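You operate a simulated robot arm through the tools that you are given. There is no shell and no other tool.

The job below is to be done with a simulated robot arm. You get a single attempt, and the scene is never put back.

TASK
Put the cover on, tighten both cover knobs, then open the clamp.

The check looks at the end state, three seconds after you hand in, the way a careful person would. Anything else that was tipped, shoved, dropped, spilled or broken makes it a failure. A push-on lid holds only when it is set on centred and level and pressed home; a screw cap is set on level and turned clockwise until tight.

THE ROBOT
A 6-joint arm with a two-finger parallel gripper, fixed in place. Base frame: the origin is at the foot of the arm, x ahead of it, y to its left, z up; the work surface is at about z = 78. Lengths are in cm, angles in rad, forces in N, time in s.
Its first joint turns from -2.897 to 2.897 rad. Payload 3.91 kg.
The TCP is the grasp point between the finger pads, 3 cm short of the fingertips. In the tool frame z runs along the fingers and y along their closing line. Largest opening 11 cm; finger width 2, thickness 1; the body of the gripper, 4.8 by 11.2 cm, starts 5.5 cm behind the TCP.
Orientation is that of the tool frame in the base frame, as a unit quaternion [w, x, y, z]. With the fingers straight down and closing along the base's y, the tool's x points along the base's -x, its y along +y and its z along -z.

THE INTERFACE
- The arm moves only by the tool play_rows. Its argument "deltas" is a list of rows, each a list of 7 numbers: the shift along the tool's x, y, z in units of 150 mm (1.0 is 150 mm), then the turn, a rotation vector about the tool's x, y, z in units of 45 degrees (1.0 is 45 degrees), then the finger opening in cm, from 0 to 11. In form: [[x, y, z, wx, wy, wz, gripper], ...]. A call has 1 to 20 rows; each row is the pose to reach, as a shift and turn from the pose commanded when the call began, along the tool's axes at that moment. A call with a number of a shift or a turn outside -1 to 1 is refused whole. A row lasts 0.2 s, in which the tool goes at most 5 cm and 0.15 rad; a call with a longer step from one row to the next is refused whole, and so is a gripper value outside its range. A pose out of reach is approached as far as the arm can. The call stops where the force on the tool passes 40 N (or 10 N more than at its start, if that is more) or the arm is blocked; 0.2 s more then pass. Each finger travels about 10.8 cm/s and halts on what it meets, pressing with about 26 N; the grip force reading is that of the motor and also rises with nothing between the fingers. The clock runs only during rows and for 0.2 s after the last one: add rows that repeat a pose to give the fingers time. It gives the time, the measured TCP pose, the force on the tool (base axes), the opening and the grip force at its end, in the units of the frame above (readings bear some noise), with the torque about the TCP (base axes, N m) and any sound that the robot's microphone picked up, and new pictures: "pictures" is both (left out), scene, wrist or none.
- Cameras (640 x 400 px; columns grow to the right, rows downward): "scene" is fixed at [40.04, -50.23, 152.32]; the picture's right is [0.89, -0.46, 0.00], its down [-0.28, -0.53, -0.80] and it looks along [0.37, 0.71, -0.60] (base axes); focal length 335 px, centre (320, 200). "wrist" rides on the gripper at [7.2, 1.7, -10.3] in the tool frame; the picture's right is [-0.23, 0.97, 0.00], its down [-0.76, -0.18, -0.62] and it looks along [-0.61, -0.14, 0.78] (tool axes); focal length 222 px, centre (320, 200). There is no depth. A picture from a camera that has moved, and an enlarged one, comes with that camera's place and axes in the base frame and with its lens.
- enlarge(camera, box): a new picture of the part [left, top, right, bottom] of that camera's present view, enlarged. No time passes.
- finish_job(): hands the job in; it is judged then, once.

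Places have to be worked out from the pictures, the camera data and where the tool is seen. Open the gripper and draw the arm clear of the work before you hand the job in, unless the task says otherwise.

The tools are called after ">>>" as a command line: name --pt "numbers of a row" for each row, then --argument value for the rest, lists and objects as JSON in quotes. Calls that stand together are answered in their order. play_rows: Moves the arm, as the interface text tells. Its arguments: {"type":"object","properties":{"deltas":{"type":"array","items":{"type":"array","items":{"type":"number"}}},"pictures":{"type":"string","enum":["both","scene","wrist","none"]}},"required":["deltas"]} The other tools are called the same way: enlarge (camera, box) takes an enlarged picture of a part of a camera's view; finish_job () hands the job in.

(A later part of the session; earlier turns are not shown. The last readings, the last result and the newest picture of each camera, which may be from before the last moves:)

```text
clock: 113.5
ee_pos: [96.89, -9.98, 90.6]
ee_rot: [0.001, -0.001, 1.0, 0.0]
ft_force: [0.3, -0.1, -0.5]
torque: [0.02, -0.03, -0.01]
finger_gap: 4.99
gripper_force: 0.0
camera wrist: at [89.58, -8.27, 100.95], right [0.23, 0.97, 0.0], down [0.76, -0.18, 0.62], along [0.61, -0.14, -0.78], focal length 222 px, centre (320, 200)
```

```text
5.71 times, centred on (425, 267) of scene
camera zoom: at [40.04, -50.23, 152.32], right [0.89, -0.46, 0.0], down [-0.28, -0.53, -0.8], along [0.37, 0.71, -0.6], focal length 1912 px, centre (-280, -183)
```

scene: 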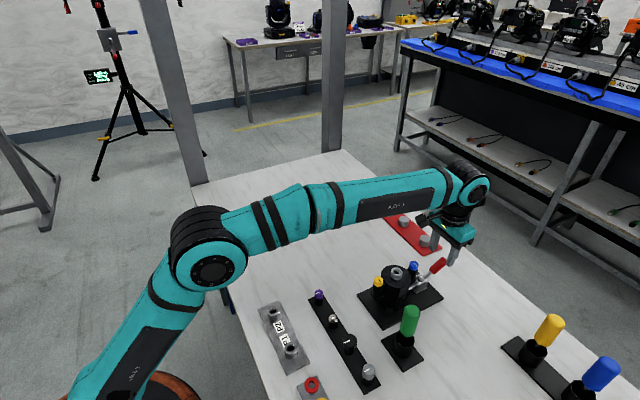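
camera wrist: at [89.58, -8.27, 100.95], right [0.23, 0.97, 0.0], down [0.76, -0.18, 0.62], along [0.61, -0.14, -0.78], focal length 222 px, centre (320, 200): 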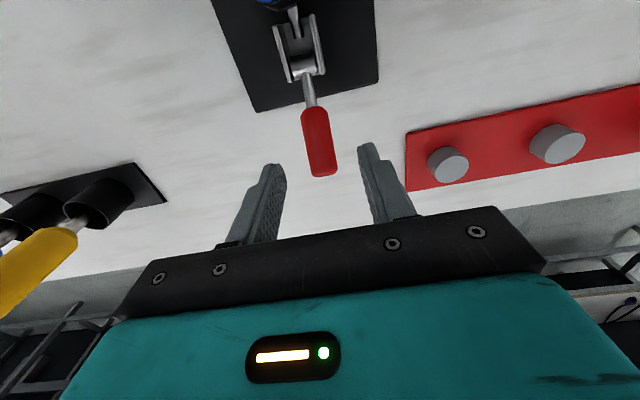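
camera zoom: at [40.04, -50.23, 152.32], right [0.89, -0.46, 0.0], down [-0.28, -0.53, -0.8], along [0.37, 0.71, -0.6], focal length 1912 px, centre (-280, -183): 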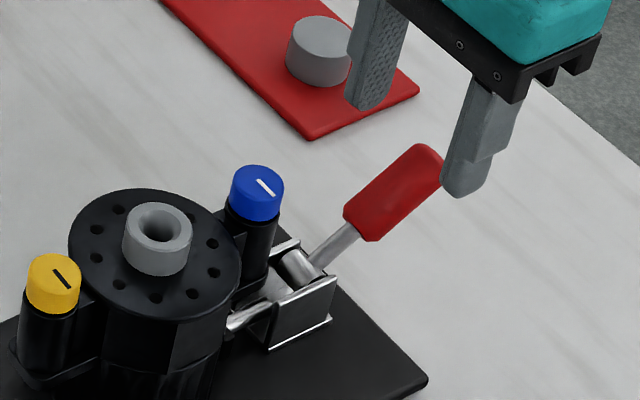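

The handle is still at ~30° and lies between the open fingers. I descend to grip it around r≈5.8 cm from the hinge.

>>> play_rows --pt "0 0.005 0.12 0 0 0 5" --pt "0 0.005 0.24 0 0 0 5" --pt "0 0.005 0.32 0 0 0 5" --pt "0 0.005 0.345 0 0 0 5" --pt "0 0.005 0.345 0 0 0 4" --pt "0 0.005 0.345 0 0 0 3.2" --pt "0 0.005 0.345 0 0 0 2.6" --pt "0 0.005 0.345 0 0 0 2.0" --pt "0 0.005 0.345 0 0 0 1.4" --pt "0 0.005 0.345 0 0 0 0.8" --pt "0 0.005 0.345 0 0 0 0.8"

>>> enlarge --camera "wrist" --box '[220, 60, 420, 240]'

>>> enlarge --camera "scene" --box '[390, 232, 460, 302]'

```text
clock: 115.9
ee_pos: [96.93, -10.06, 85.53]
ee_rot: [0.001, 0.0, 1.0, 0.001]
ft_force: [2.1, -11.9, 0.5]
torque: [-0.11, -0.05, -0.02]
finger_gap: 2.13
gripper_force: 45.0
camera wrist: at [89.62, -8.32, 95.74], right [0.23, 0.97, 0.0], down [0.76, -0.18, 0.62], along [0.61, -0.14, -0.78], focal length 222 px, centre (320, 200)
```

scene: 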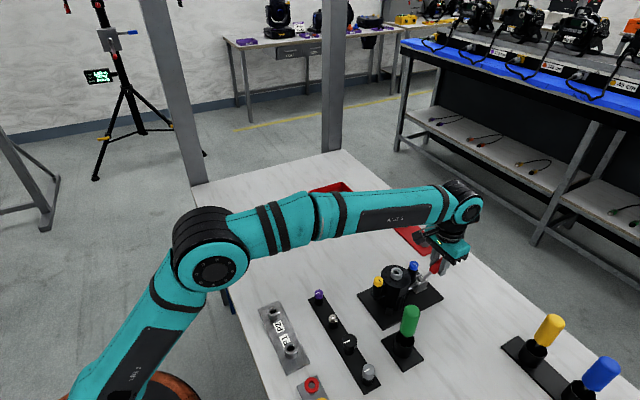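
wrist: 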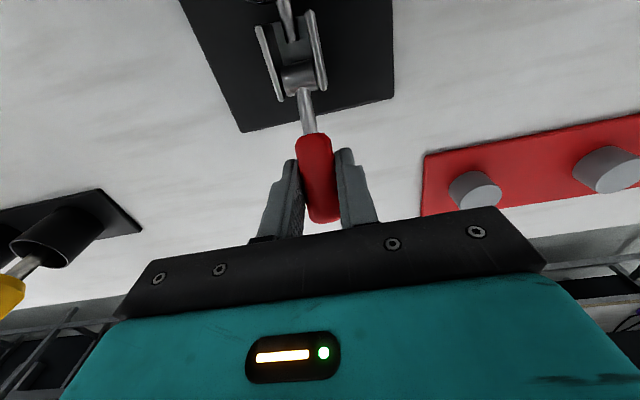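

```text
2.22 times, centred on (320, 150) of wrist
camera zoom: at [89.62, -8.32, 95.74], right [0.23, 0.97, 0.0], down [0.76, -0.18, 0.62], along [0.61, -0.14, -0.78], focal length 494 px, centre (320, 311)
```

zoom: 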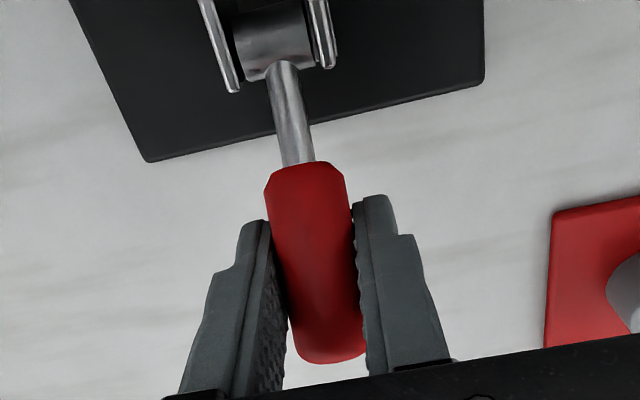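

```text
5.71 times, centred on (425, 267) of scene
camera zoom: at [40.04, -50.23, 152.32], right [0.89, -0.46, 0.0], down [-0.28, -0.53, -0.8], along [0.37, 0.71, -0.6], focal length 1912 px, centre (-280, -183)
```

zoom: 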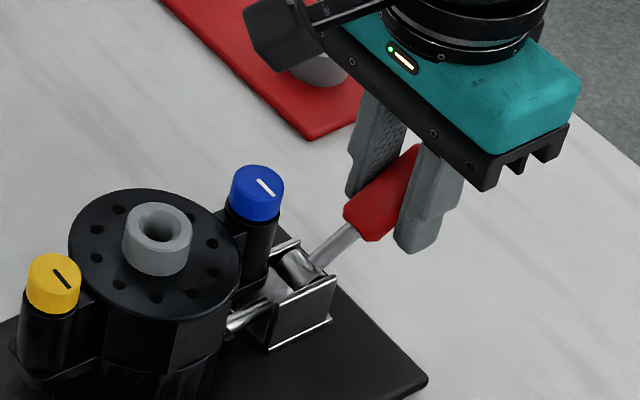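

Gripped at r≈5.9 cm. I now swing it up 20° with the tool tilting together with the handle, so the pads do not twist on it.

>>> play_rows --pt "0.013 -0.004 -0.0145 0 -0.0555 0 0.8" --pt "0.0263 -0.006 -0.0287 0 -0.111 0 0.8" --pt "0.04 -0.006 -0.042 0 -0.1665 0 0.8" --pt "0.055 -0.006 -0.055 0 -0.222 0 0.8" --pt "0.07 -0.006 -0.067 0 -0.278 0 0.8" --pt "0.0859 -0.006 -0.0787 0 -0.333 0 0.8" --pt "0.102 -0.006 -0.089 0 -0.389 0 0.8" --pt "0.1187 -0.006 -0.0996 0 -0.444 0 0.8"

>>> enlarge --camera "wrist" --box '[220, 60, 420, 240]'

>>> enlarge --camera "scene" --box '[370, 222, 460, 302]'

```text
clock: 117.7
ee_pos: [95.09, -10.05, 87.01]
ee_rot: [0.174, 0.0, 0.985, 0.002]
ft_force: [20.9, -13.5, 9.1]
torque: [-0.14, -0.89, -0.04]
finger_gap: 2.09
gripper_force: 44.8
camera wrist: at [84.71, -8.32, 94.16], right [0.21, 0.97, 0.08], down [0.5, -0.18, 0.85], along [0.84, -0.14, -0.53], focal length 222 px, centre (320, 200)
```

scene: 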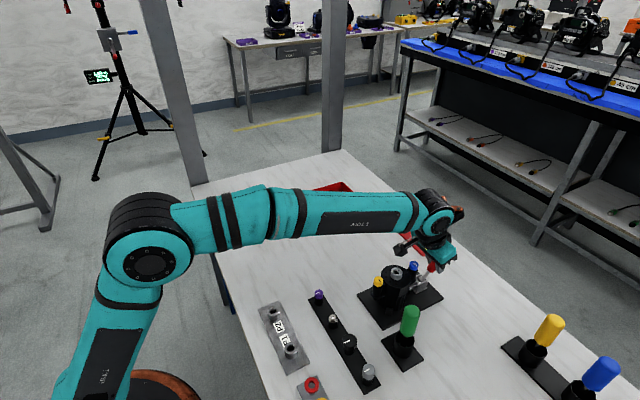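
wrist: 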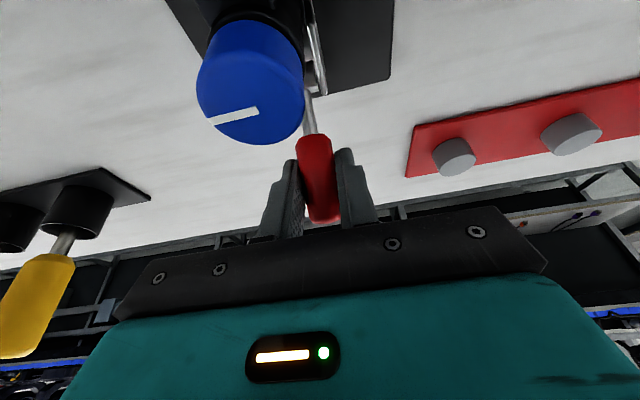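

```text
2.22 times, centred on (320, 150) of wrist
camera zoom: at [84.71, -8.32, 94.16], right [0.21, 0.97, 0.08], down [0.5, -0.18, 0.85], along [0.84, -0.14, -0.53], focal length 494 px, centre (320, 311)
```

zoom: 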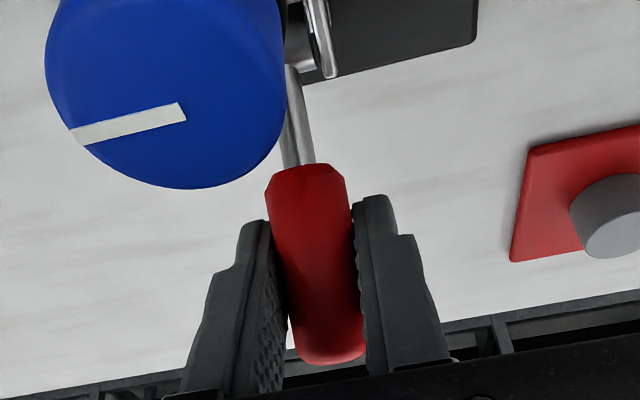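

```text
5.00 times, centred on (415, 262) of scene
camera zoom: at [40.04, -50.23, 152.32], right [0.89, -0.46, 0.0], down [-0.28, -0.53, -0.8], along [0.37, 0.71, -0.6], focal length 1674 px, centre (-155, -110)
```

zoom: 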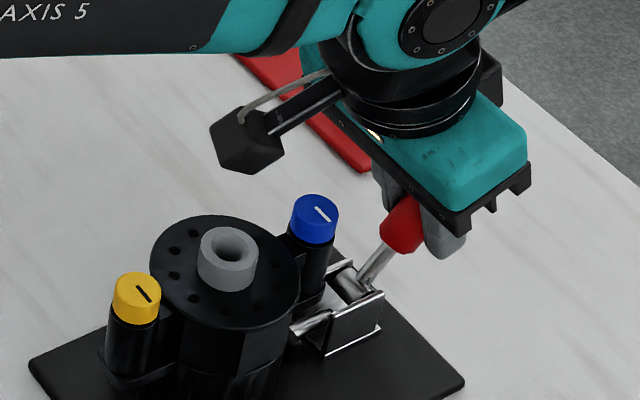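

The tilt-following works with no slip; the force pattern says the pivot is at about (91.7, 81.85). I continue the swing with that pivot, tilting to 25° and carrying the handle to ~65°.

>>> play_rows --pt "-0.0067 -0.005 -0.0125 0 -0.0556 0 0.8" --pt "0.0049 -0.0067 -0.0273 0 -0.111 0 0.8" --pt "0.013 -0.0067 -0.0417 0 -0.111 0 0.8" --pt "0.0215 -0.0067 -0.0561 0 -0.111 0 0.8" --pt "0.0308 -0.0067 -0.0694 0 -0.111 0 0.8" --pt "0.0401 -0.0067 -0.0827 0 -0.111 0 0.8"

>>> enlarge --camera "wrist" --box '[220, 60, 420, 240]'

>>> enlarge --camera "scene" --box '[370, 222, 460, 302]'

```text
clock: 119.1
ee_pos: [94.18, -9.99, 87.56]
ee_rot: [0.217, -0.001, 0.976, 0.001]
ft_force: [5.0, -0.3, -25.1]
torque: [0.11, -0.9, -0.11]
finger_gap: 2.13
gripper_force: 44.6
camera wrist: at [83.22, -8.33, 94.0], right [0.2, 0.97, 0.1], down [0.43, -0.18, 0.89], along [0.88, -0.14, -0.45], focal length 222 px, centre (320, 200)
```

scene: 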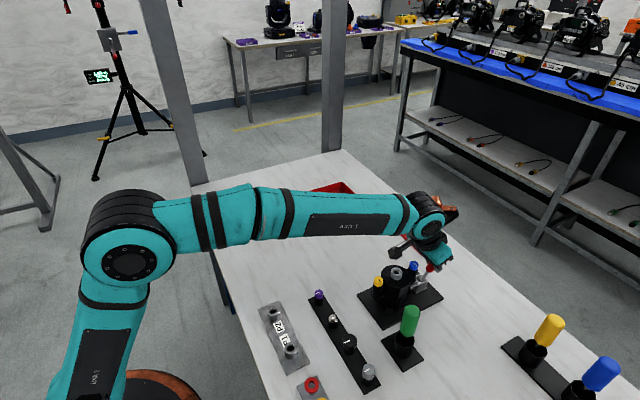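
wrist: 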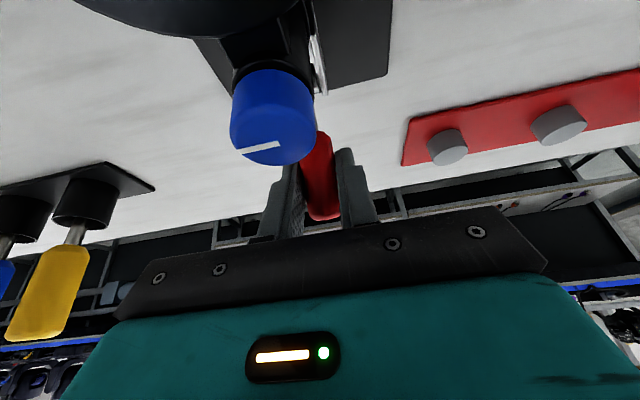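

```text
2.22 times, centred on (320, 150) of wrist
camera zoom: at [83.22, -8.33, 94.0], right [0.2, 0.97, 0.1], down [0.43, -0.18, 0.89], along [0.88, -0.14, -0.45], focal length 494 px, centre (320, 311)
```

zoom: 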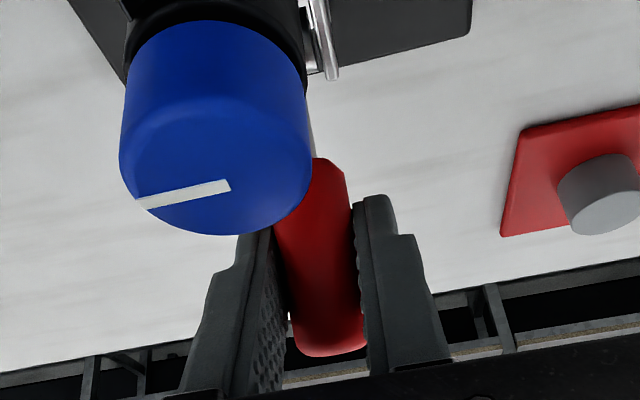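

```text
5.00 times, centred on (415, 262) of scene
camera zoom: at [40.04, -50.23, 152.32], right [0.89, -0.46, 0.0], down [-0.28, -0.53, -0.8], along [0.37, 0.71, -0.6], focal length 1674 px, centre (-155, -110)
```

zoom: 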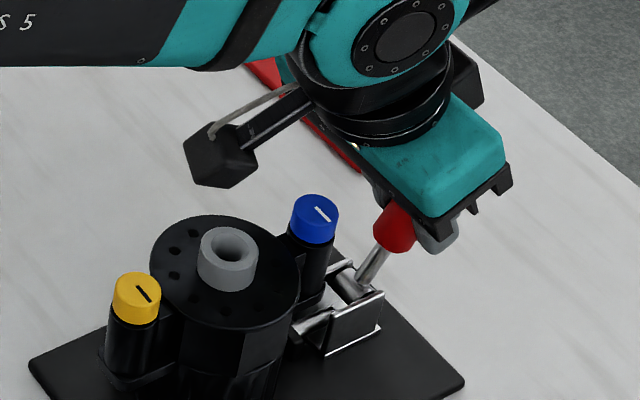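

The handle is at ~62°. I continue toward ~80°, easing the radius slightly to relieve the outward pull.

>>> play_rows --pt "0.0156 0 -0.0029 0 0 0 0.8" --pt "0.0288 0 -0.0171 0 0 0 0.8" --pt "0.039 0 -0.0292 0 0 0 0.8" --pt "0.0491 0 -0.0413 0 0 0 0.8" --pt "0.0602 0 -0.0523 0 0 0 0.8" --pt "0.0712 0 -0.0634 0 0 0 0.8"

>>> enlarge --camera "wrist" --box '[220, 60, 420, 240]'

>>> enlarge --camera "scene" --box '[370, 222, 460, 302]'

```text
clock: 120.5
ee_pos: [92.81, -10.0, 88.26]
ee_rot: [0.217, -0.001, 0.976, 0.0]
ft_force: [26.1, 0.3, 0.5]
torque: [0.0, -1.69, 0.04]
finger_gap: 2.08
gripper_force: 45.2
camera wrist: at [81.83, -8.33, 94.58], right [0.2, 0.97, 0.1], down [0.43, -0.18, 0.89], along [0.88, -0.14, -0.45], focal length 222 px, centre (320, 200)
```

scene: 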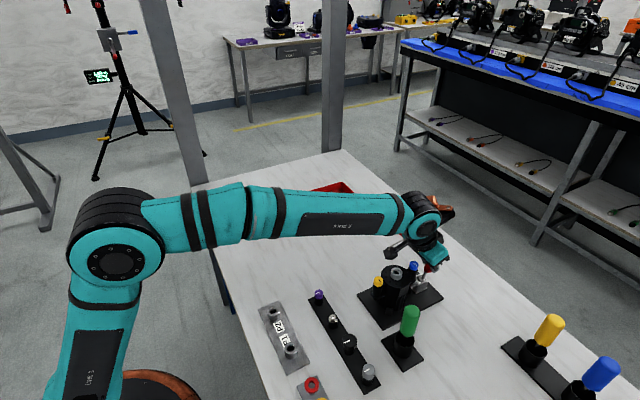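
wrist: 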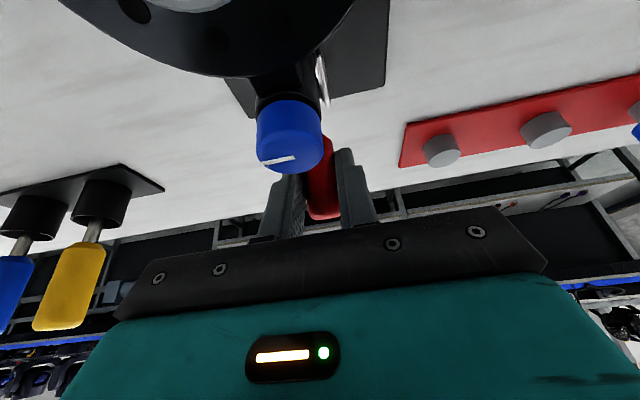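

```text
2.22 times, centred on (320, 150) of wrist
camera zoom: at [81.83, -8.33, 94.58], right [0.2, 0.97, 0.1], down [0.43, -0.18, 0.89], along [0.88, -0.14, -0.45], focal length 494 px, centre (320, 311)
```

zoom: 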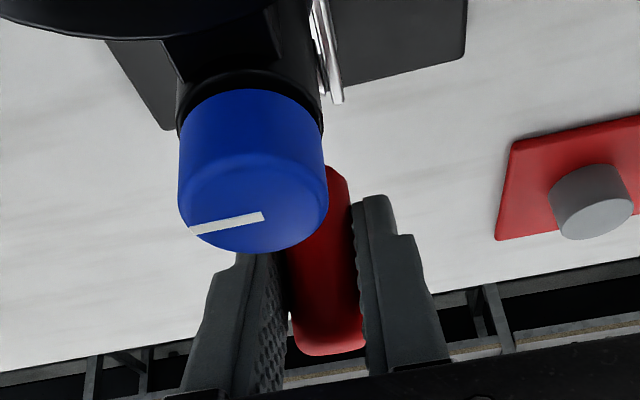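

```text
5.00 times, centred on (415, 262) of scene
camera zoom: at [40.04, -50.23, 152.32], right [0.89, -0.46, 0.0], down [-0.28, -0.53, -0.8], along [0.37, 0.71, -0.6], focal length 1674 px, centre (-155, -110)
```

zoom: 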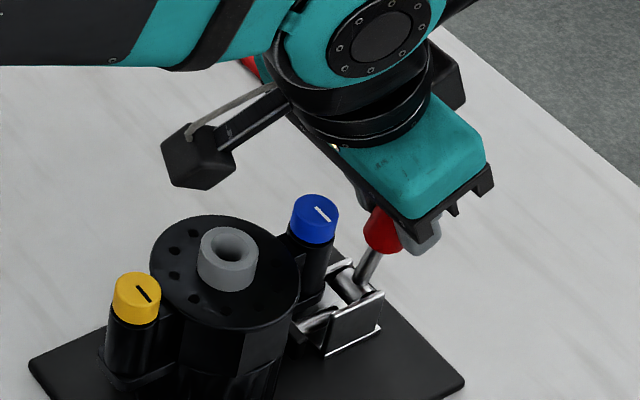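

The handle is at about 70–75°. I open the fingers and back off upward to see whether it stays, levelling the tool again.

>>> play_rows --pt "0 0 0 0 0 0 2.6" --pt "0 0 0 0 0 0 3.6" --pt "0 0 0 0 0 0 5" --pt "0 0 0 0 0 0 5" --pt "0 0 -0.1 0 0 0 5" --pt "0 0 -0.25 0 0 0 5" --pt "0 0 -0.45 0 0.1 0 5" --pt "0 0 -0.65 0 0.25 0 5" --pt "0 0 -0.7 0 0.4 0 5" --pt "0 0 -0.7 0 0.556 0 5" --pt "0 0 -0.7 0 0.556 0 5"

>>> enlarge --camera "wrist" --box '[220, 60, 420, 240]'

>>> enlarge --camera "scene" --box '[370, 222, 460, 302]'

```text
clock: 122.9
ee_pos: [88.09, -10.13, 97.7]
ee_rot: [0.001, -0.001, 1.0, 0.0]
ft_force: [-0.5, -0.6, -0.2]
torque: [-0.01, -0.02, 0.04]
finger_gap: 5.01
gripper_force: 0.1
camera wrist: at [80.95, -8.4, 108.09], right [0.23, 0.97, 0.0], down [0.76, -0.18, 0.62], along [0.61, -0.14, -0.78], focal length 222 px, centre (320, 200)
```

scene: 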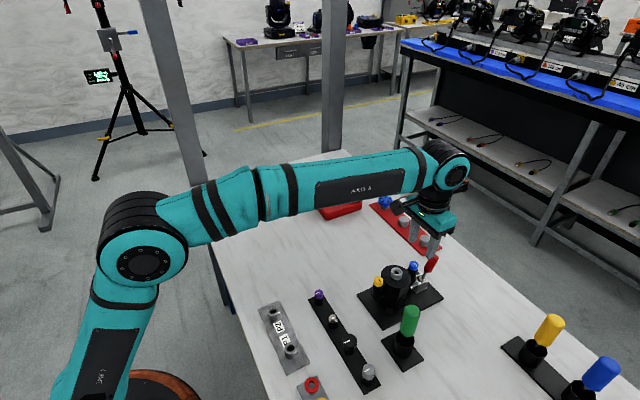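
wrist: 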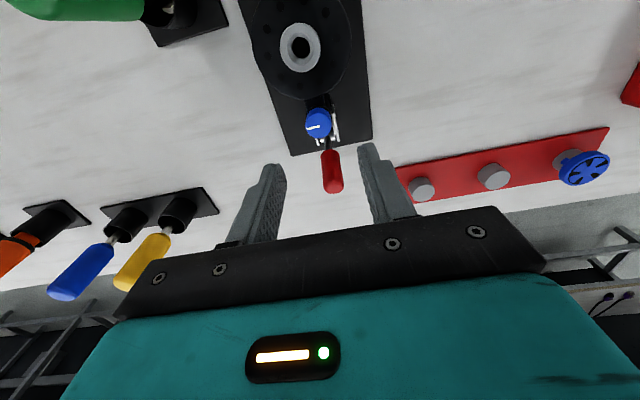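

```text
2.22 times, centred on (320, 150) of wrist
camera zoom: at [80.95, -8.4, 108.09], right [0.23, 0.97, 0.0], down [0.76, -0.18, 0.62], along [0.61, -0.14, -0.78], focal length 494 px, centre (320, 311)
```

zoom: 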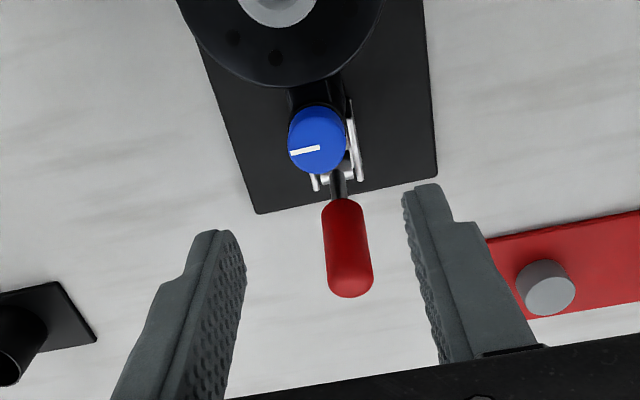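

```text
5.00 times, centred on (415, 262) of scene
camera zoom: at [40.04, -50.23, 152.32], right [0.89, -0.46, 0.0], down [-0.28, -0.53, -0.8], along [0.37, 0.71, -0.6], focal length 1674 px, centre (-155, -110)
```

zoom: 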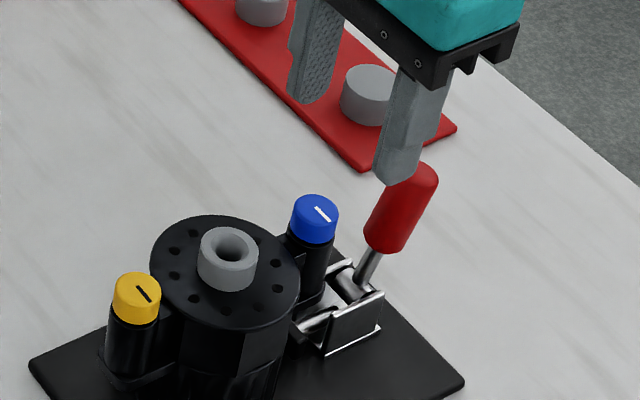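

The handle stays up by itself at ~70°. I go back over its end and grip it there (longer lever, tool vertical) to bring it fully over.

>>> play_rows --pt "-0.15 0.005 0 0 0 0 5" --pt "-0.3 0.008 0 0 0 0 5" --pt "-0.387 0.01 0.05 0 0 0 5" --pt "-0.387 0.01 0.2 0 0 0 5" --pt "-0.387 0.01 0.35 0 0 0 5" --pt "-0.387 0.01 0.35 0 0 0 5"

>>> enlarge --camera "wrist" --box '[220, 60, 420, 240]'

>>> enlarge --camera "scene" --box '[370, 222, 460, 302]'

```text
clock: 124.3
ee_pos: [93.99, -10.05, 92.57]
ee_rot: [0.001, -0.001, 1.0, 0.0]
ft_force: [0.2, 0.3, 0.0]
torque: [-0.01, -0.03, -0.02]
finger_gap: 5.02
gripper_force: 0.1
camera wrist: at [86.77, -8.23, 102.88], right [0.23, 0.97, 0.0], down [0.76, -0.18, 0.62], along [0.61, -0.14, -0.78], focal length 222 px, centre (320, 200)
```

scene: 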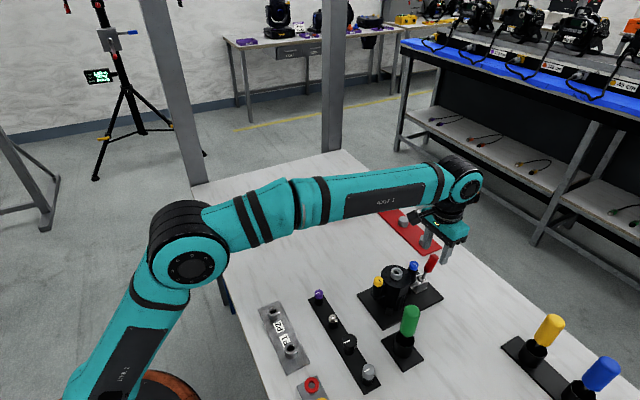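
wrist: 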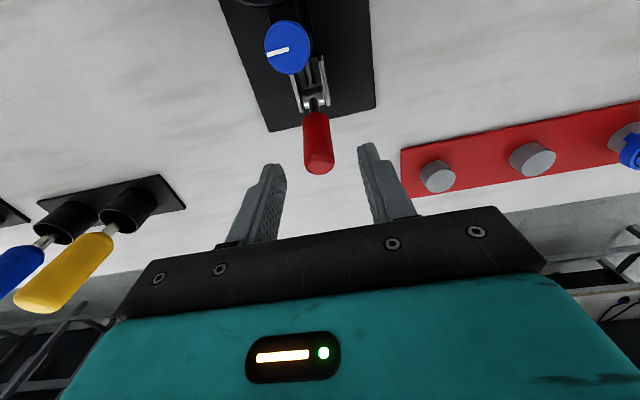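

```text
2.22 times, centred on (320, 150) of wrist
camera zoom: at [86.77, -8.23, 102.88], right [0.23, 0.97, 0.0], down [0.76, -0.18, 0.62], along [0.61, -0.14, -0.78], focal length 494 px, centre (320, 311)
```

zoom: 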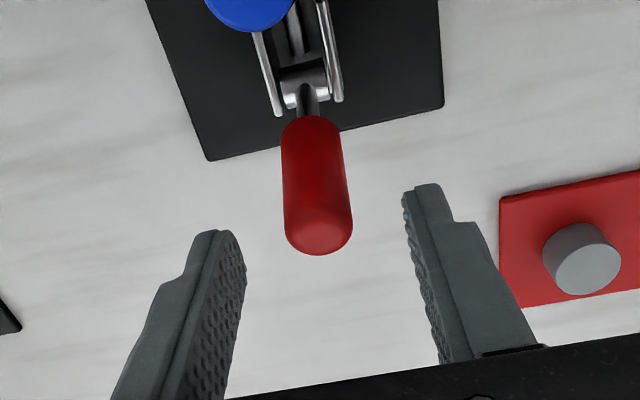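

```text
5.00 times, centred on (415, 262) of scene
camera zoom: at [40.04, -50.23, 152.32], right [0.89, -0.46, 0.0], down [-0.28, -0.53, -0.8], along [0.37, 0.71, -0.6], focal length 1674 px, centre (-155, -110)
```

zoom: 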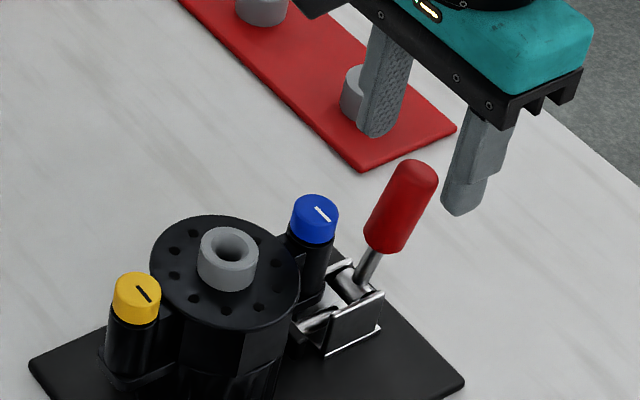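

The handle end is at about (94.0, -9.97, 89.6), i.e. ~73°. I check the plunger before continuing.

>>> enlarge --camera "scene" --box '[405, 252, 455, 300]'

>>> enlarge --camera "wrist" --box '[280, 40, 360, 120]'

```text
8.33 times, centred on (430, 276) of scene
camera zoom: at [40.04, -50.23, 152.32], right [0.89, -0.46, 0.0], down [-0.28, -0.53, -0.8], along [0.37, 0.71, -0.6], focal length 2789 px, centre (-597, -433)
```

zoom: 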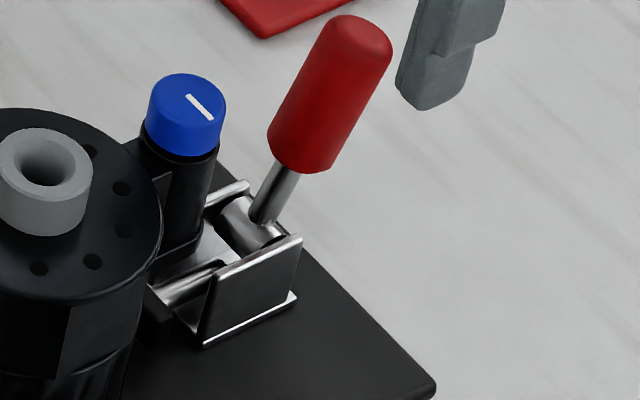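

```text
5.00 times, centred on (320, 80) of wrist
camera zoom: at [86.77, -8.23, 102.88], right [0.23, 0.97, 0.0], down [0.76, -0.18, 0.62], along [0.61, -0.14, -0.78], focal length 1111 px, centre (320, 800)
```

zoom: 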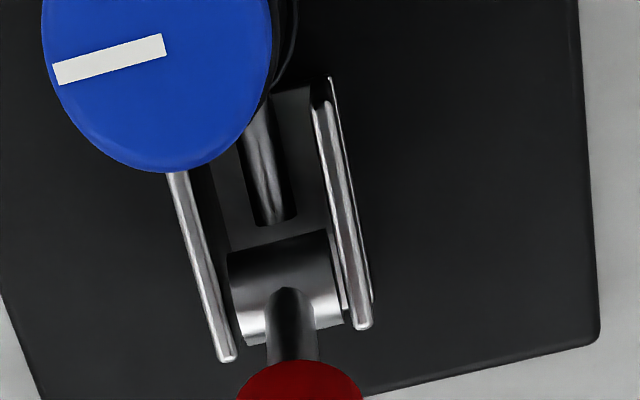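

The plunger tip is visibly retracting with the handle, so opening proceeds in this direction. I grip the handle near its end and continue the swing.

>>> play_rows --pt "0.0167 0.004 0.09 0 0 0 5" --pt "0.0167 0.004 0.183 0 0 0 5" --pt "0.0167 0.004 0.183 0 0 0 4" --pt "0.0167 0.004 0.183 0 0 0 3.2" --pt "0.0167 0.004 0.183 0 0 0 2.6" --pt "0.0167 0.004 0.183 0 0 0 2.0" --pt "0.0167 0.004 0.183 0 0 0 1.4" --pt "0.0167 0.004 0.183 0 0 0 0.8" --pt "0.0167 0.004 0.183 0 0 0 0.8" --pictures "none"

>>> play_rows --pt "0.017 0 -0.004 0 0 0 0.8" --pt "0.034 0 -0.008 0 0 0 0.8" --pt "0.051 0 -0.012 0 0 0 0.8" --pt "0.07 0 -0.0145 0 0 0 0.8" --pt "0.092 0 -0.0173 0 0 0 0.8"

>>> enlarge --camera "scene" --box '[390, 232, 460, 302]'

>>> enlarge --camera "wrist" --box '[220, 60, 420, 240]'

```text
clock: 126.3
ee_pos: [93.71, -9.99, 89.79]
ee_rot: [0.001, -0.001, 1.0, 0.0]
ft_force: [1.1, -27.8, 0.3]
torque: [-0.84, -0.1, 0.07]
finger_gap: 2.07
gripper_force: 45.1
```

```text
clock: 126.7
ee_pos: [93.85, -9.9, 89.75]
ee_rot: [0.003, -0.001, 1.0, -0.002]
ft_force: [11.4, -31.9, -4.6]
torque: [-1.09, -0.36, 0.11]
finger_gap: 2.08
gripper_force: 44.6
stopped in row 1: the force on the tool passed its limit at 45 N (the readings are from after the stop); the commanded pose is now the measured one
camera wrist: at [86.51, -8.28, 100.08], right [0.23, 0.97, 0.0], down [0.76, -0.18, 0.63], along [0.61, -0.14, -0.78], focal length 222 px, centre (320, 200)
```

scene: 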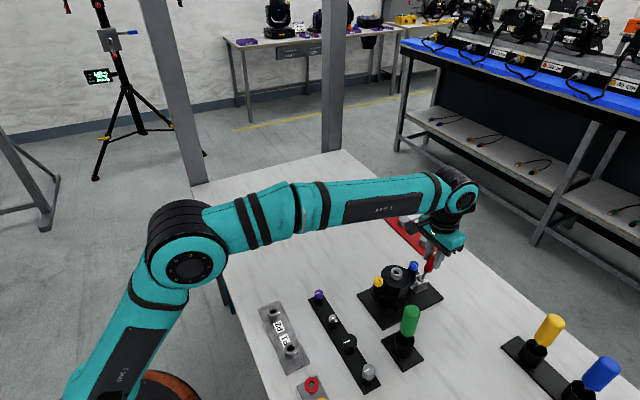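
wrist: 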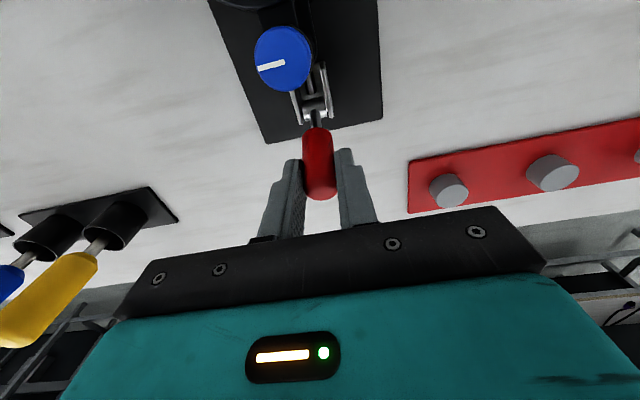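

```text
5.71 times, centred on (425, 267) of scene
camera zoom: at [40.04, -50.23, 152.32], right [0.89, -0.46, 0.0], down [-0.28, -0.53, -0.8], along [0.37, 0.71, -0.6], focal length 1912 px, centre (-280, -183)
```

zoom: 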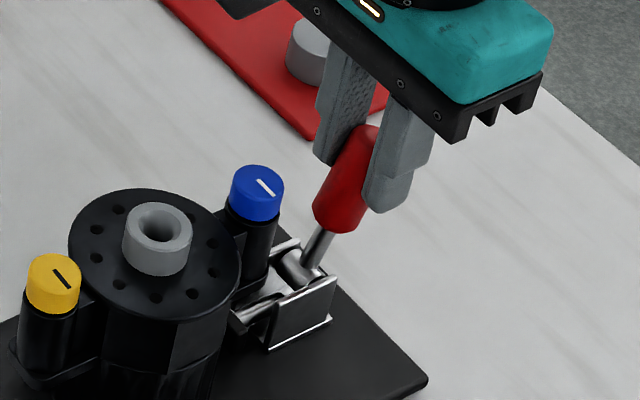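

```text
2.22 times, centred on (320, 150) of wrist
camera zoom: at [86.51, -8.28, 100.08], right [0.23, 0.97, 0.0], down [0.76, -0.18, 0.63], along [0.61, -0.14, -0.78], focal length 494 px, centre (320, 311)
```

zoom: 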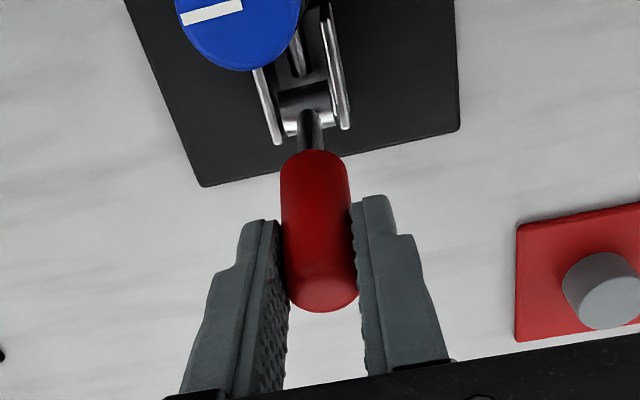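

The side load in y (-28 N) shows I gripped ~2.5 mm off in y, and it tripped the limit. I shift toward -y to relieve it.

>>> play_rows --pt "0 -0.006 0 0 0 0 0.8" --pt "0 -0.012 0 0 0 0 0.8" --pt "0 -0.017 0 0 0 0 0.8" --pt "0 -0.017 0 0 0 0 0.8" --pictures "none"

```text
clock: 127.7
ee_pos: [93.84, -9.99, 89.93]
ee_rot: [0.001, -0.002, 1.0, 0.0]
ft_force: [10.0, -24.1, -10.2]
torque: [-0.71, -0.44, 0.09]
finger_gap: 2.06
gripper_force: 45.1
```

The side load persists, so I open the fingers, and re-measure the handle's y before re-gripping.

>>> play_rows --pt "0 0 0 0 0 0 2.6" --pt "0 0 0 0 0 0 3.4" --pt "0 0 0 0 0 0 4.4" --pt "0 0 0 0 0 0 4.4"

>>> enlarge --camera "wrist" --box '[260, 100, 380, 240]'

>>> enlarge --camera "scene" --box '[390, 232, 460, 302]'

```text
clock: 128.7
ee_pos: [93.71, -9.91, 89.91]
ee_rot: [0.002, -0.002, 1.0, 0.0]
ft_force: [0.3, -0.3, -0.5]
torque: [0.04, 0.01, -0.02]
finger_gap: 4.41
gripper_force: 0.0
camera wrist: at [86.46, -8.27, 100.2], right [0.22, 0.97, 0.0], down [0.76, -0.18, 0.63], along [0.61, -0.14, -0.78], focal length 222 px, centre (320, 200)
```

scene: 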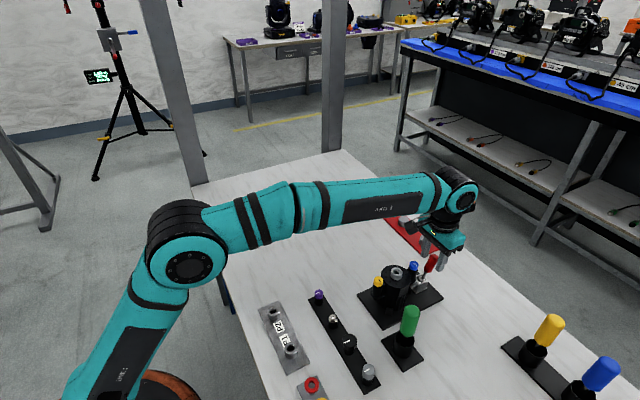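
wrist: 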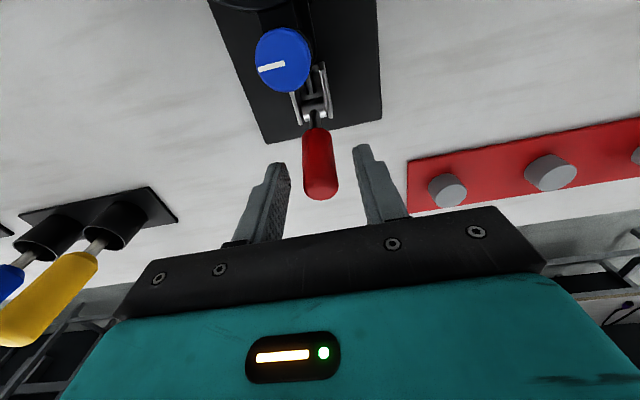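

```text
2.86 times, centred on (320, 170) of wrist
camera zoom: at [86.46, -8.27, 100.2], right [0.22, 0.97, 0.0], down [0.76, -0.18, 0.63], along [0.61, -0.14, -0.78], focal length 635 px, centre (320, 286)
```

zoom: 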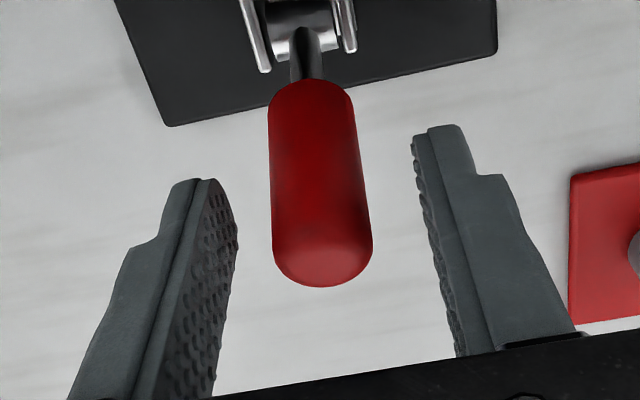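

```text
5.71 times, centred on (425, 267) of scene
camera zoom: at [40.04, -50.23, 152.32], right [0.89, -0.46, 0.0], down [-0.28, -0.53, -0.8], along [0.37, 0.71, -0.6], focal length 1912 px, centre (-280, -183)
```

zoom: 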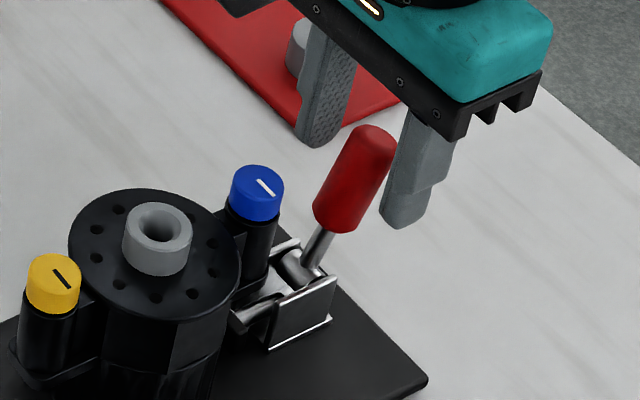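

Now the handle is centred between the fingers in y. I re-grip here and then continue the swing.

>>> play_rows --pt "0 0 0 0 0 0 3.4" --pt "0 0 0 0 0 0 2.8" --pt "0 0 0 0 0 0 2.4" --pt "0 0 0 0 0 0 2.0" --pt "0 0 0 0 0 0 1.6" --pt "0 0 0 0 0 0 1.2" --pt "0 0 0 0 0 0 1.2" --pictures "none"

```text
clock: 130.3
ee_pos: [93.73, -10.02, 89.9]
ee_rot: [0.002, -0.001, 1.0, 0.0]
ft_force: [-0.2, -2.4, -0.9]
torque: [-0.08, -0.02, 0.02]
finger_gap: 2.07
gripper_force: 45.1
```

Side load is gone. I swing the handle on toward vertical.

>>> play_rows --pt "0.014 0 -0.004 0 0 0 1.2" --pt "0.0277 0 -0.0073 0 0 0 1.2" --pt "0.04 0 -0.01 0 0 0 1.2" --pt "0.0513 0 -0.012 0 0 0 1.2" --pt "0.072 0 -0.015 0 0 0 1.2" --pt "0.092 0 -0.0173 0 0 0 1.2"

>>> enlarge --camera "scene" --box '[390, 232, 460, 302]'

>>> enlarge --camera "wrist" --box '[260, 80, 380, 240]'

```text
clock: 131.0
ee_pos: [93.47, -10.01, 90.01]
ee_rot: [0.004, -0.001, 1.0, -0.002]
ft_force: [24.8, -4.9, -2.5]
torque: [-0.21, -0.14, 0.03]
finger_gap: 2.1
gripper_force: 44.5
stopped in row 3: the force on the tool passed its limit at 41 N (the readings are from after the stop); the commanded pose is now the measured one
camera wrist: at [86.23, -8.3, 100.18], right [0.22, 0.97, 0.0], down [0.76, -0.17, 0.63], along [0.61, -0.14, -0.78], focal length 222 px, centre (320, 200)
```

scene: 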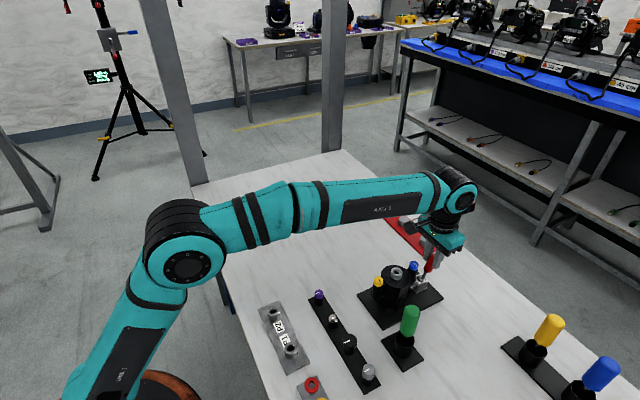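
wrist: 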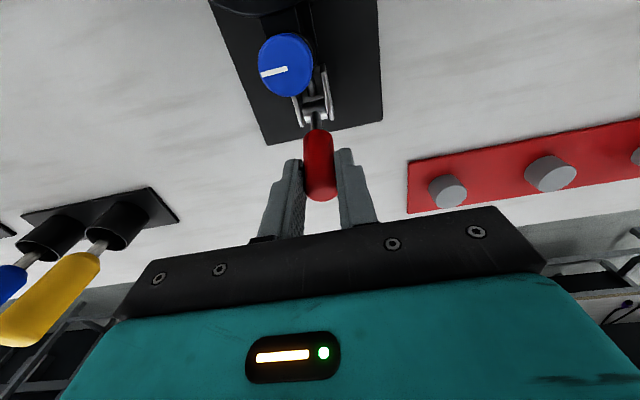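

```text
5.71 times, centred on (425, 267) of scene
camera zoom: at [40.04, -50.23, 152.32], right [0.89, -0.46, 0.0], down [-0.28, -0.53, -0.8], along [0.37, 0.71, -0.6], focal length 1912 px, centre (-280, -183)
```

zoom: 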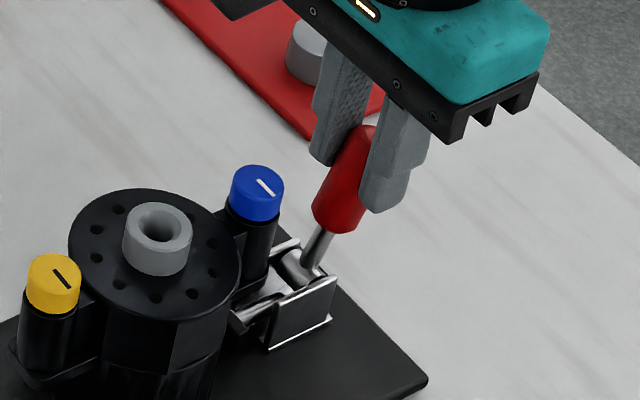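

```text
2.50 times, centred on (320, 160) of wrist
camera zoom: at [86.23, -8.3, 100.18], right [0.22, 0.97, 0.0], down [0.76, -0.17, 0.63], along [0.61, -0.14, -0.78], focal length 555 px, centre (320, 300)
```

zoom: 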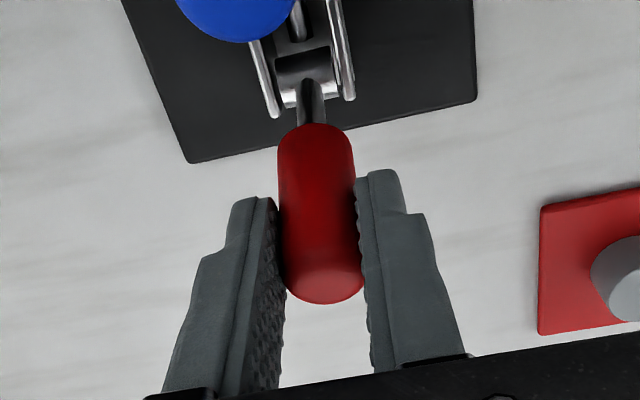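

The handle now meets a hard stop (41 N with almost no motion, ~2 N·m at the hinge), so the clamp is fully open at ~75°. I release and withdraw upward.

>>> play_rows --pt "-0.01 0 0 0 0 0 2.0" --pt "-0.012 0 0 0 0 0 3.0" --pt "-0.012 0 0 0 0 0 4.5" --pt "-0.012 0 0 0 0 0 5" --pt "-0.012 0 -0.1 0 0 0 5" --pt "-0.012 0 -0.3 0 0 0 5" --pt "-0.012 0 -0.6 0 0 0 5" --pt "-0.012 0 -0.8 0 0 0 5" --pt "-0.012 0 -0.8 0 0 0 5"

>>> enlarge --camera "scene" --box '[390, 232, 460, 302]'

>>> enlarge --camera "scene" --box '[345, 235, 455, 315]'

```text
clock: 133.0
ee_pos: [93.45, -10.0, 102.11]
ee_rot: [0.004, -0.001, 1.0, 0.0]
ft_force: [1.4, -0.3, 0.4]
torque: [-0.02, 0.0, 0.0]
finger_gap: 5.0
gripper_force: 0.1
camera wrist: at [86.21, -8.31, 112.36], right [0.22, 0.97, 0.0], down [0.76, -0.18, 0.63], along [0.61, -0.14, -0.78], focal length 222 px, centre (320, 200)
```

scene: 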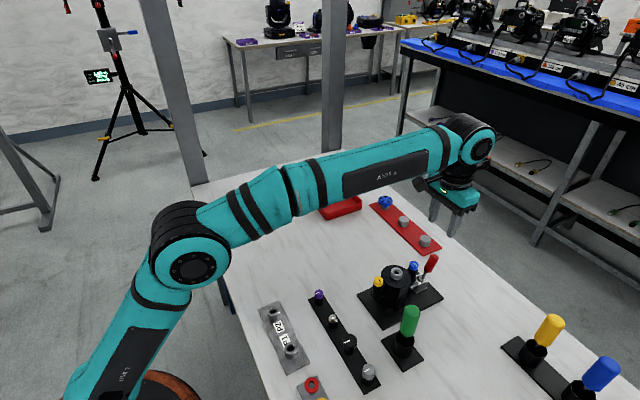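
wrist: 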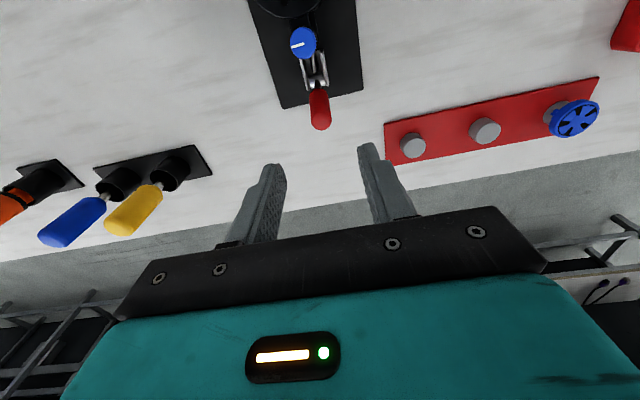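

```text
5.71 times, centred on (425, 267) of scene
camera zoom: at [40.04, -50.23, 152.32], right [0.89, -0.46, 0.0], down [-0.28, -0.53, -0.8], along [0.37, 0.71, -0.6], focal length 1912 px, centre (-280, -183)
```

zoom: 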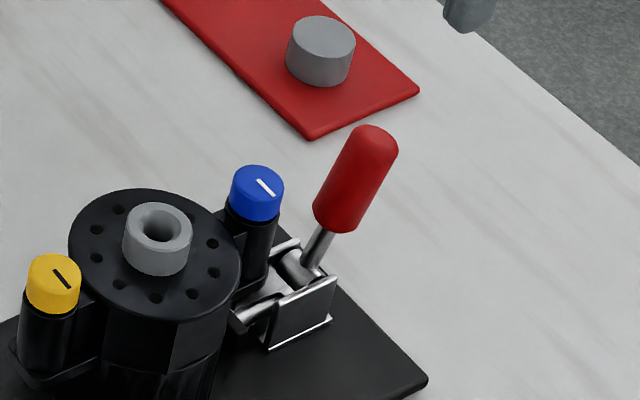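

```text
5.00 times, centred on (400, 275) of scene
camera zoom: at [40.04, -50.23, 152.32], right [0.89, -0.46, 0.0], down [-0.28, -0.53, -0.8], along [0.37, 0.71, -0.6], focal length 1674 px, centre (-80, -175)
```

zoom: 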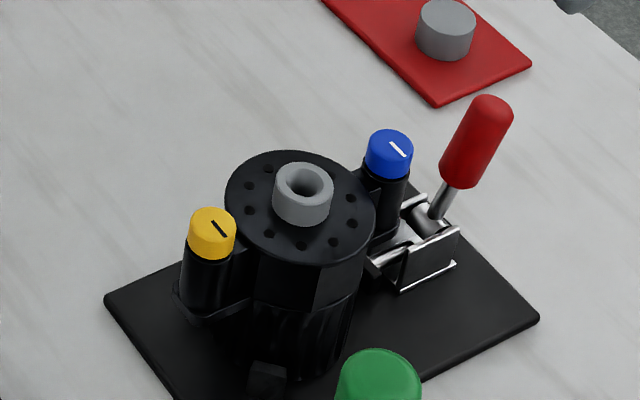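

The handle stays at its open stop with the plunger drawn back, and the cover is level with both knobs down. I draw the arm well clear with the gripper open.

>>> play_rows --pt "0.1 0.1 -0.1 0 0 0 7" --pt "0.3 0.25 -0.2 0 0 0 9" --pt "0.5 0.4 -0.3 0 0 0 10" --pt "0.7 0.55 -0.4 0 0 0 10" --pt "0.9 0.7 -0.45 0 0 0 10" --pt "1.0 0.85 -0.45 0 0 0 10" --pt "1.0 1.0 -0.45 0 0 0 10" --pt "1.0 1.0 -0.45 0 0 0 10" --pictures "none"

>>> play_rows --pt "0.2 0.2 0 0 0 0 10" --pt "0.4 0.4 0 0 0 0 10" --pt "0.6 0.6 0 0 0 0 10" --pt "0.6 0.6 0 0 0 0 10"

>>> enlarge --camera "scene" --box '[345, 235, 455, 315]'

>>> enlarge --camera "scene" --box '[240, 170, 460, 400]'

```text
clock: 134.8
ee_pos: [78.46, 4.95, 108.57]
ee_rot: [0.004, -0.001, 1.0, -0.001]
ft_force: [-0.8, 0.4, -0.3]
torque: [0.03, -0.04, 0.02]
finger_gap: 10.01
gripper_force: 0.0
```

```text
clock: 135.8
ee_pos: [69.31, 13.91, 108.63]
ee_rot: [0.004, 0.0, 1.0, 0.0]
ft_force: [0.0, 0.4, 0.0]
torque: [0.0, 0.03, 0.01]
finger_gap: 10.0
gripper_force: 0.0
camera wrist: at [61.91, 15.64, 118.88], right [0.23, 0.97, 0.0], down [0.76, -0.18, 0.63], along [0.61, -0.14, -0.78], focal length 222 px, centre (320, 200)
```

scene: 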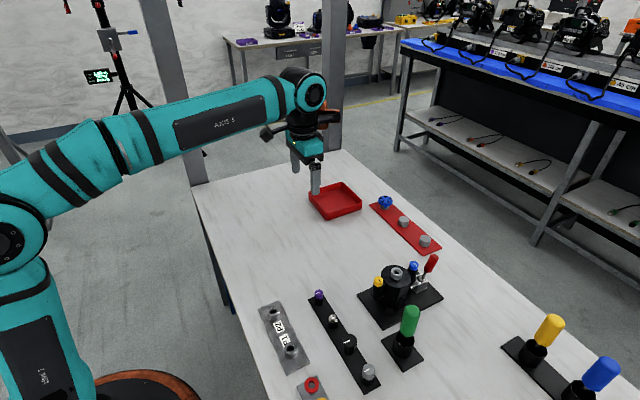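
wrist: 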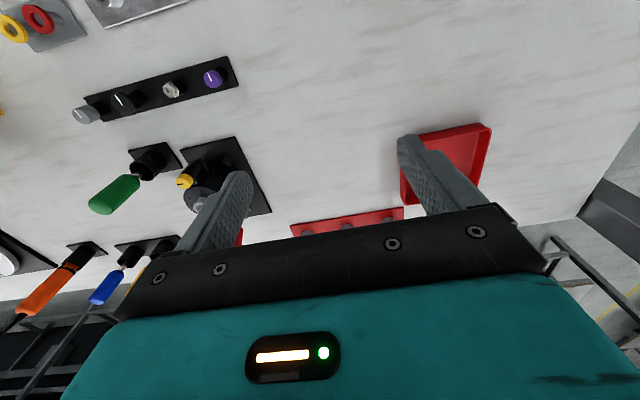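

```text
5.00 times, centred on (400, 275) of scene
camera zoom: at [40.04, -50.23, 152.32], right [0.89, -0.46, 0.0], down [-0.28, -0.53, -0.8], along [0.37, 0.71, -0.6], focal length 1674 px, centre (-80, -175)
```

zoom: 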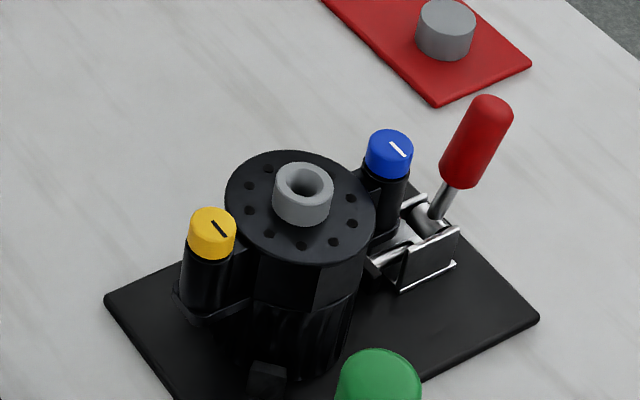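

```text
1.74 times, centred on (350, 285) of scene
camera zoom: at [40.04, -50.23, 152.32], right [0.89, -0.46, 0.0], down [-0.28, -0.53, -0.8], along [0.37, 0.71, -0.6], focal length 582 px, centre (268, 52)
```

zoom: 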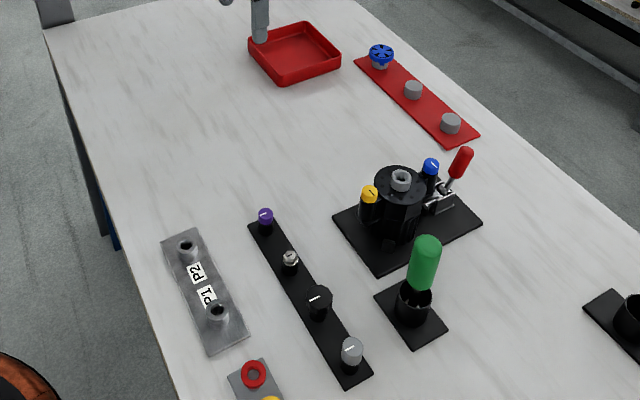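

Everything else stands as before. I take one last close look at both knobs to confirm they are equally seated.

>>> enlarge --camera "scene" --box '[368, 270, 398, 302]'

>>> enlarge --camera "scene" --box '[404, 254, 434, 286]'

```text
12.50 times, centred on (383, 286) of scene
camera zoom: at [40.04, -50.23, 152.32], right [0.89, -0.46, 0.0], down [-0.28, -0.53, -0.8], along [0.37, 0.71, -0.6], focal length 4184 px, centre (-468, -875)
```

zoom: 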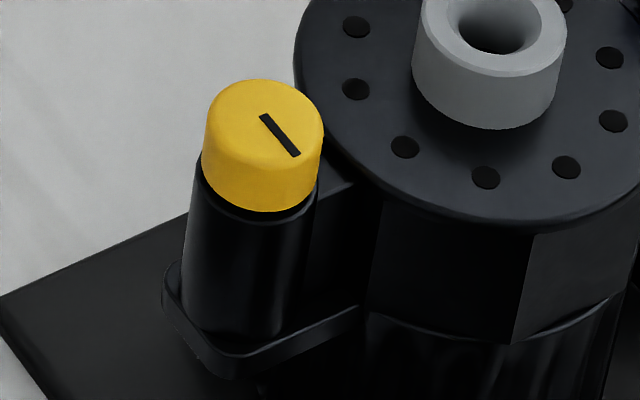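

```text
12.50 times, centred on (419, 270) of scene
camera zoom: at [40.04, -50.23, 152.32], right [0.89, -0.46, 0.0], down [-0.28, -0.53, -0.8], along [0.37, 0.71, -0.6], focal length 4184 px, centre (-918, -675)
```

zoom: 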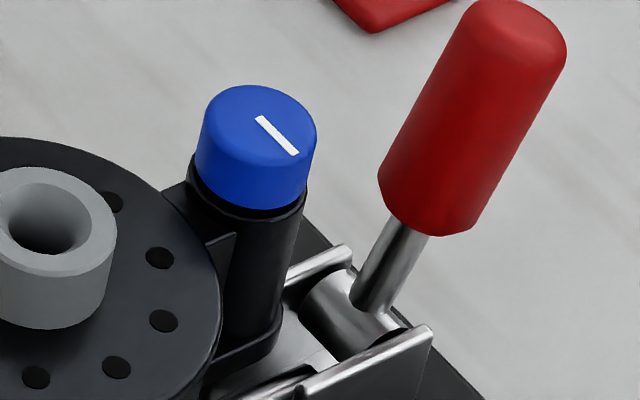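

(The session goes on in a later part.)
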